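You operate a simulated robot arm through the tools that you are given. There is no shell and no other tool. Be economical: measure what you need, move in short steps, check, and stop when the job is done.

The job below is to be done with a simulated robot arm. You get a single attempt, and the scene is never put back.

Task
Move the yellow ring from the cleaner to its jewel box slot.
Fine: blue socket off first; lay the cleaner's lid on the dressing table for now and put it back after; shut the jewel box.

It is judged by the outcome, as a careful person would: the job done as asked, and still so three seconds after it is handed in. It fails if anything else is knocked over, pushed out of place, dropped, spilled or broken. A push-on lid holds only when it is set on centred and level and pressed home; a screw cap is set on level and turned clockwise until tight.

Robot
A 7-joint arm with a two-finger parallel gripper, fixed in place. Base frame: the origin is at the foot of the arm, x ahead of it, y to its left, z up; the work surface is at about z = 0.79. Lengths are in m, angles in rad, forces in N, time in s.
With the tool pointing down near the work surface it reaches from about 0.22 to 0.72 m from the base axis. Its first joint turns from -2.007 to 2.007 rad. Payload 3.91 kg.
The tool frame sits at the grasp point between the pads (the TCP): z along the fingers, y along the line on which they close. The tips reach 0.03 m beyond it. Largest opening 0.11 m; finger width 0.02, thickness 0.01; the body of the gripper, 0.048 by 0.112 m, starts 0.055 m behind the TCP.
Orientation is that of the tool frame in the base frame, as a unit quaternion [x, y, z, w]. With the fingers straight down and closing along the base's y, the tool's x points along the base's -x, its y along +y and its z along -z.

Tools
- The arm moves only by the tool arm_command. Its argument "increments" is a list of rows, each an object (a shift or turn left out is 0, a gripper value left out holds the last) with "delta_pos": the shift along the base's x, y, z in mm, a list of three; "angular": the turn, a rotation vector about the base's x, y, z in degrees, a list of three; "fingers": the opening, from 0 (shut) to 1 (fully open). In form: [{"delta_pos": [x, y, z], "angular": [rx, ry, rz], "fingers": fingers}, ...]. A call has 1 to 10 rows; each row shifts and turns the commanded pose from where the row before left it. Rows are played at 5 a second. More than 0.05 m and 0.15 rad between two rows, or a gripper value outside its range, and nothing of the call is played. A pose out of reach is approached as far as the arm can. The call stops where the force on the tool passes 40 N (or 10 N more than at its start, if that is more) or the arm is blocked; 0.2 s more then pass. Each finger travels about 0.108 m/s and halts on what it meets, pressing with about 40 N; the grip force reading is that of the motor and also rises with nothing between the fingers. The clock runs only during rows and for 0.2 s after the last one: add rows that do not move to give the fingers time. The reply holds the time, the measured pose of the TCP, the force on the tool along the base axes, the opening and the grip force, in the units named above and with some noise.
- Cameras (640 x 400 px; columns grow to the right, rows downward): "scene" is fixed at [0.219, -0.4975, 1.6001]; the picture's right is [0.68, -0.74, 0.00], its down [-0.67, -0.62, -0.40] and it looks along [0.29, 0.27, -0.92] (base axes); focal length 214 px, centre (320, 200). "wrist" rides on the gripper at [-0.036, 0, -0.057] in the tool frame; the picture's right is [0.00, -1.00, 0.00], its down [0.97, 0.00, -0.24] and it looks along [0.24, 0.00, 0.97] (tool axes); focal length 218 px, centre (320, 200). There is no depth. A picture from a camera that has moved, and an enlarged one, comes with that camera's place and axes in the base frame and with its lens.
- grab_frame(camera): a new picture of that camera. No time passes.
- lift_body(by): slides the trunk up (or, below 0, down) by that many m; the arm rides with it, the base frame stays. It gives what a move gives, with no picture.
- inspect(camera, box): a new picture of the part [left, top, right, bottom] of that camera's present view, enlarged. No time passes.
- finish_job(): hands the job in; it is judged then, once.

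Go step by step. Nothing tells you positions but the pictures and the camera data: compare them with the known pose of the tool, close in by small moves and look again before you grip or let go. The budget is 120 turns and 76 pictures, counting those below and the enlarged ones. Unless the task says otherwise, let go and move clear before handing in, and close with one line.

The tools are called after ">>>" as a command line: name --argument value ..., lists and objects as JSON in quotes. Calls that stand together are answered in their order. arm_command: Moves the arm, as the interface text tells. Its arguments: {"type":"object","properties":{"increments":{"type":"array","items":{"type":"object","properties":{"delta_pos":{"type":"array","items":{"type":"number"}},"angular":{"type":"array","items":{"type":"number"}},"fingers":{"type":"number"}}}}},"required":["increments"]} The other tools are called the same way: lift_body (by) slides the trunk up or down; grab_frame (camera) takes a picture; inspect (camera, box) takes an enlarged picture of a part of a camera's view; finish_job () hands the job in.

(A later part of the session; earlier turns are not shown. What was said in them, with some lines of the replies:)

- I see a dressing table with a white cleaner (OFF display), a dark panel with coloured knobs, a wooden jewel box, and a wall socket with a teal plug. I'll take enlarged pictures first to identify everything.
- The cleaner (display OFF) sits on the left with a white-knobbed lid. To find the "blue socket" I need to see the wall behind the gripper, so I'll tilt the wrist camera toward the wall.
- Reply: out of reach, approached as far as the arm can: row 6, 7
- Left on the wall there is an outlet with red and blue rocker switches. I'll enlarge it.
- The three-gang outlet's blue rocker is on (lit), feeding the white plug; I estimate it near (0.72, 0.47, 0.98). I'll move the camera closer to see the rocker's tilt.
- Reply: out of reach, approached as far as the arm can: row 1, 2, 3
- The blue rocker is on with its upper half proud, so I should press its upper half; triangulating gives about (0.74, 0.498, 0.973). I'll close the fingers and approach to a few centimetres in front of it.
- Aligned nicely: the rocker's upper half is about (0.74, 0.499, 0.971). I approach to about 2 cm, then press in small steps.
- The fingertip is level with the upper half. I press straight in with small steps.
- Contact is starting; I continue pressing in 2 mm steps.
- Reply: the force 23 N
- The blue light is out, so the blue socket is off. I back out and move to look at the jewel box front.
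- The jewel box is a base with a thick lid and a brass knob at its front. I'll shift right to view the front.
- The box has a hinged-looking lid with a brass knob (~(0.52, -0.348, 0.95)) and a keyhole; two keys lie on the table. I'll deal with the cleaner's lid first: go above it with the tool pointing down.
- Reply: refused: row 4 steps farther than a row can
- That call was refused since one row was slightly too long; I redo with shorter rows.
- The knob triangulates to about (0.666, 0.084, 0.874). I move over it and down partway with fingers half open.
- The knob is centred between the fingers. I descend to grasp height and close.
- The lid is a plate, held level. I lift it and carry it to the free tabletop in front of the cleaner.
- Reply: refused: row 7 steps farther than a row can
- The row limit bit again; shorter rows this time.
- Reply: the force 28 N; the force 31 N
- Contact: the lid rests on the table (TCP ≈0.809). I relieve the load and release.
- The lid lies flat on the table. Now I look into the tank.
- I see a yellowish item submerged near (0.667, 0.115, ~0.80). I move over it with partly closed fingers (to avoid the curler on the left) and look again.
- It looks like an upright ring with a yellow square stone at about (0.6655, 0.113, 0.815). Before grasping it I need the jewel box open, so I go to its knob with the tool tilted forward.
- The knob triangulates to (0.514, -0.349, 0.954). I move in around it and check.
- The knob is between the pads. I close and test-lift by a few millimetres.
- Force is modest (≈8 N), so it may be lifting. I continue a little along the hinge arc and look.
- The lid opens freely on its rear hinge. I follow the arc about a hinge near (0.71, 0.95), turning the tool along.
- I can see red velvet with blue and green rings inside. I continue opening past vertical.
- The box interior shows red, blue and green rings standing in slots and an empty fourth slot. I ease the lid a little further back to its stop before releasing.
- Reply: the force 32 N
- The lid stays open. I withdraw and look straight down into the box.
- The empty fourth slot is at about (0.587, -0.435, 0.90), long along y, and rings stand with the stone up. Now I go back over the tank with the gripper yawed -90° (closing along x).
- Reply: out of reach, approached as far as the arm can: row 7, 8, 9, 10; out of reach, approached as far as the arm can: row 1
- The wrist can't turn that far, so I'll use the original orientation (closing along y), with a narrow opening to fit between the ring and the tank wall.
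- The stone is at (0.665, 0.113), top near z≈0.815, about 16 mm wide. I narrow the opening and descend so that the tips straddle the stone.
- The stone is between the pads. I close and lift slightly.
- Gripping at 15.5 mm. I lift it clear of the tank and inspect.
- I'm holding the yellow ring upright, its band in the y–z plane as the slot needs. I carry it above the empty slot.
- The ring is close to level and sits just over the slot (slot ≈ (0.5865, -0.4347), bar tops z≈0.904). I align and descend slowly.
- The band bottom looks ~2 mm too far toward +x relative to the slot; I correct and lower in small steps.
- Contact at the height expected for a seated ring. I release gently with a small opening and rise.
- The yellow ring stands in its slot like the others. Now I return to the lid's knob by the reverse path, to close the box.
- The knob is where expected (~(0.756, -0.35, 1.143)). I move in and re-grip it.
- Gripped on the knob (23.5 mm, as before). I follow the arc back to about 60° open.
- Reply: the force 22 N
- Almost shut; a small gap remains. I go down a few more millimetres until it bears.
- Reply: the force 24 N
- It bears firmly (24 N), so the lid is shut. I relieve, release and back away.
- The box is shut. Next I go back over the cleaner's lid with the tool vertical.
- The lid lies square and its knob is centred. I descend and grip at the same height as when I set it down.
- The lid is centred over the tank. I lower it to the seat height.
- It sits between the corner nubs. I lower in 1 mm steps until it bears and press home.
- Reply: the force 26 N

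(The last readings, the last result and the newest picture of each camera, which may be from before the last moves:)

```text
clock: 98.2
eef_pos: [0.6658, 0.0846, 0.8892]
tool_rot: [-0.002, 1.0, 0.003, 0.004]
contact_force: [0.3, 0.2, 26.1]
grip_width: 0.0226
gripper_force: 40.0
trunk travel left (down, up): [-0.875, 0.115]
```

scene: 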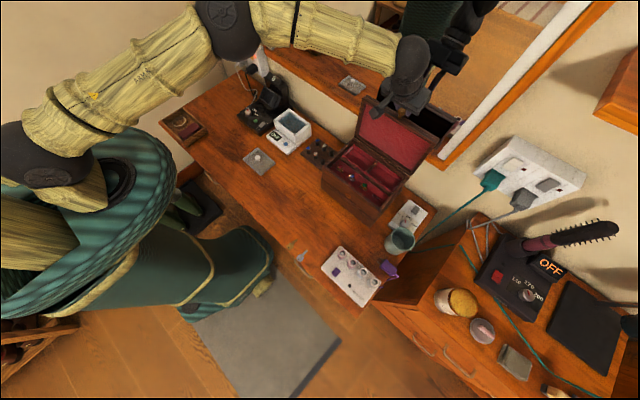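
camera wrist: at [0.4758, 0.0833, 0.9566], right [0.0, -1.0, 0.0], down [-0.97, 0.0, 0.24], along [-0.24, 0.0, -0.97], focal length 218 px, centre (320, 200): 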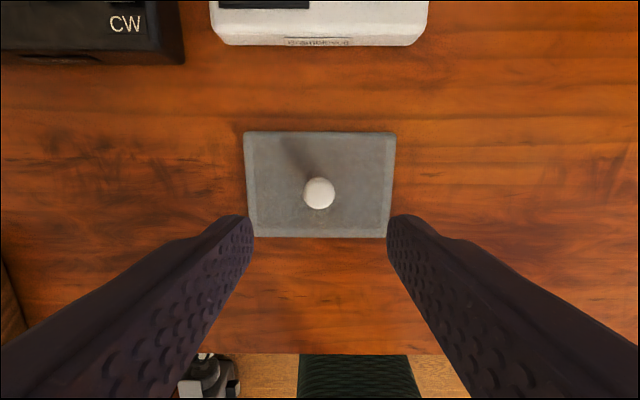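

It bears at the expected height with 26 N. I relieve, release and withdraw.

>>> arm_command --increments '[{"delta_pos": [0, 0, 3.5]}, {"fingers": 0.25}, {"fingers": 0.5}, {}, {"delta_pos": [0, 0, 25]}, {"delta_pos": [0, 0, 40]}, {"delta_pos": [-40, 0, 25]}, {"delta_pos": [-40, 0, 25]}, {"delta_pos": [-40, 0, 20]}, {}]'

>>> inspect --camera "scene" --box '[260, 95, 320, 150]'

>>> grab_frame --camera "wrist"

>>> grab_frame --camera "scene"

```text
clock: 100.4
eef_pos: [0.5446, 0.0856, 1.023]
tool_rot: [-0.001, 1.0, 0.002, 0.001]
contact_force: [0.3, -0.2, -0.6]
grip_width: 0.0552
gripper_force: 0.1
trunk travel left (down, up): [-0.875, 0.115]
```

```text
7.27 times, centred on (290, 122) of scene
camera zoom: at [0.219, -0.4975, 1.6001], right [0.68, -0.74, 0.0], down [-0.67, -0.62, -0.4], along [0.29, 0.27, -0.92], focal length 1560 px, centre (538, 764)
```

zoom: 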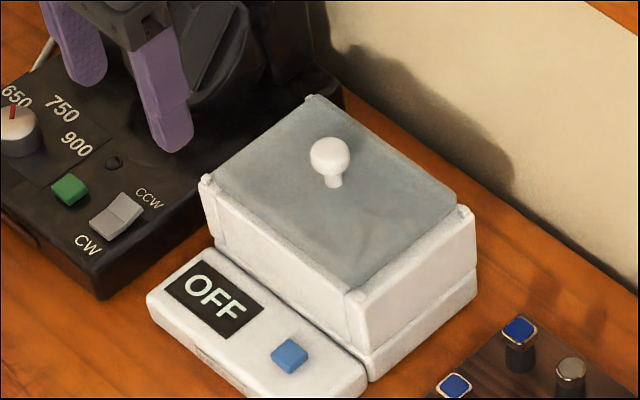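

```text
4 pictures are left
camera wrist: at [0.5811, 0.085, 1.0793], right [0.0, -1.0, 0.0], down [-0.97, 0.0, 0.24], along [-0.24, 0.0, -0.97], focal length 218 px, centre (320, 200)
```

wrist: 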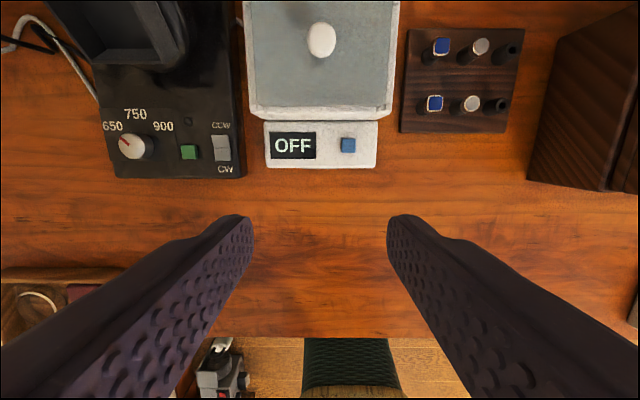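

```text
3 pictures are left
```

scene: 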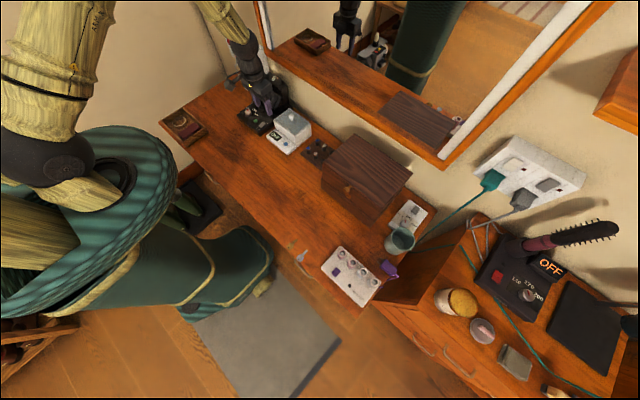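

The lid is seated on the cleaner, the jewel box is shut, the blue socket was switched off, and nothing else has moved. The gripper is empty and clear, so I hand in.

>>> finish_job

```text
The job is handed in.
```

The yellow ring is in its jewel box slot, the blue socket is off, the cleaner's lid is back on and the jewel box is shut.
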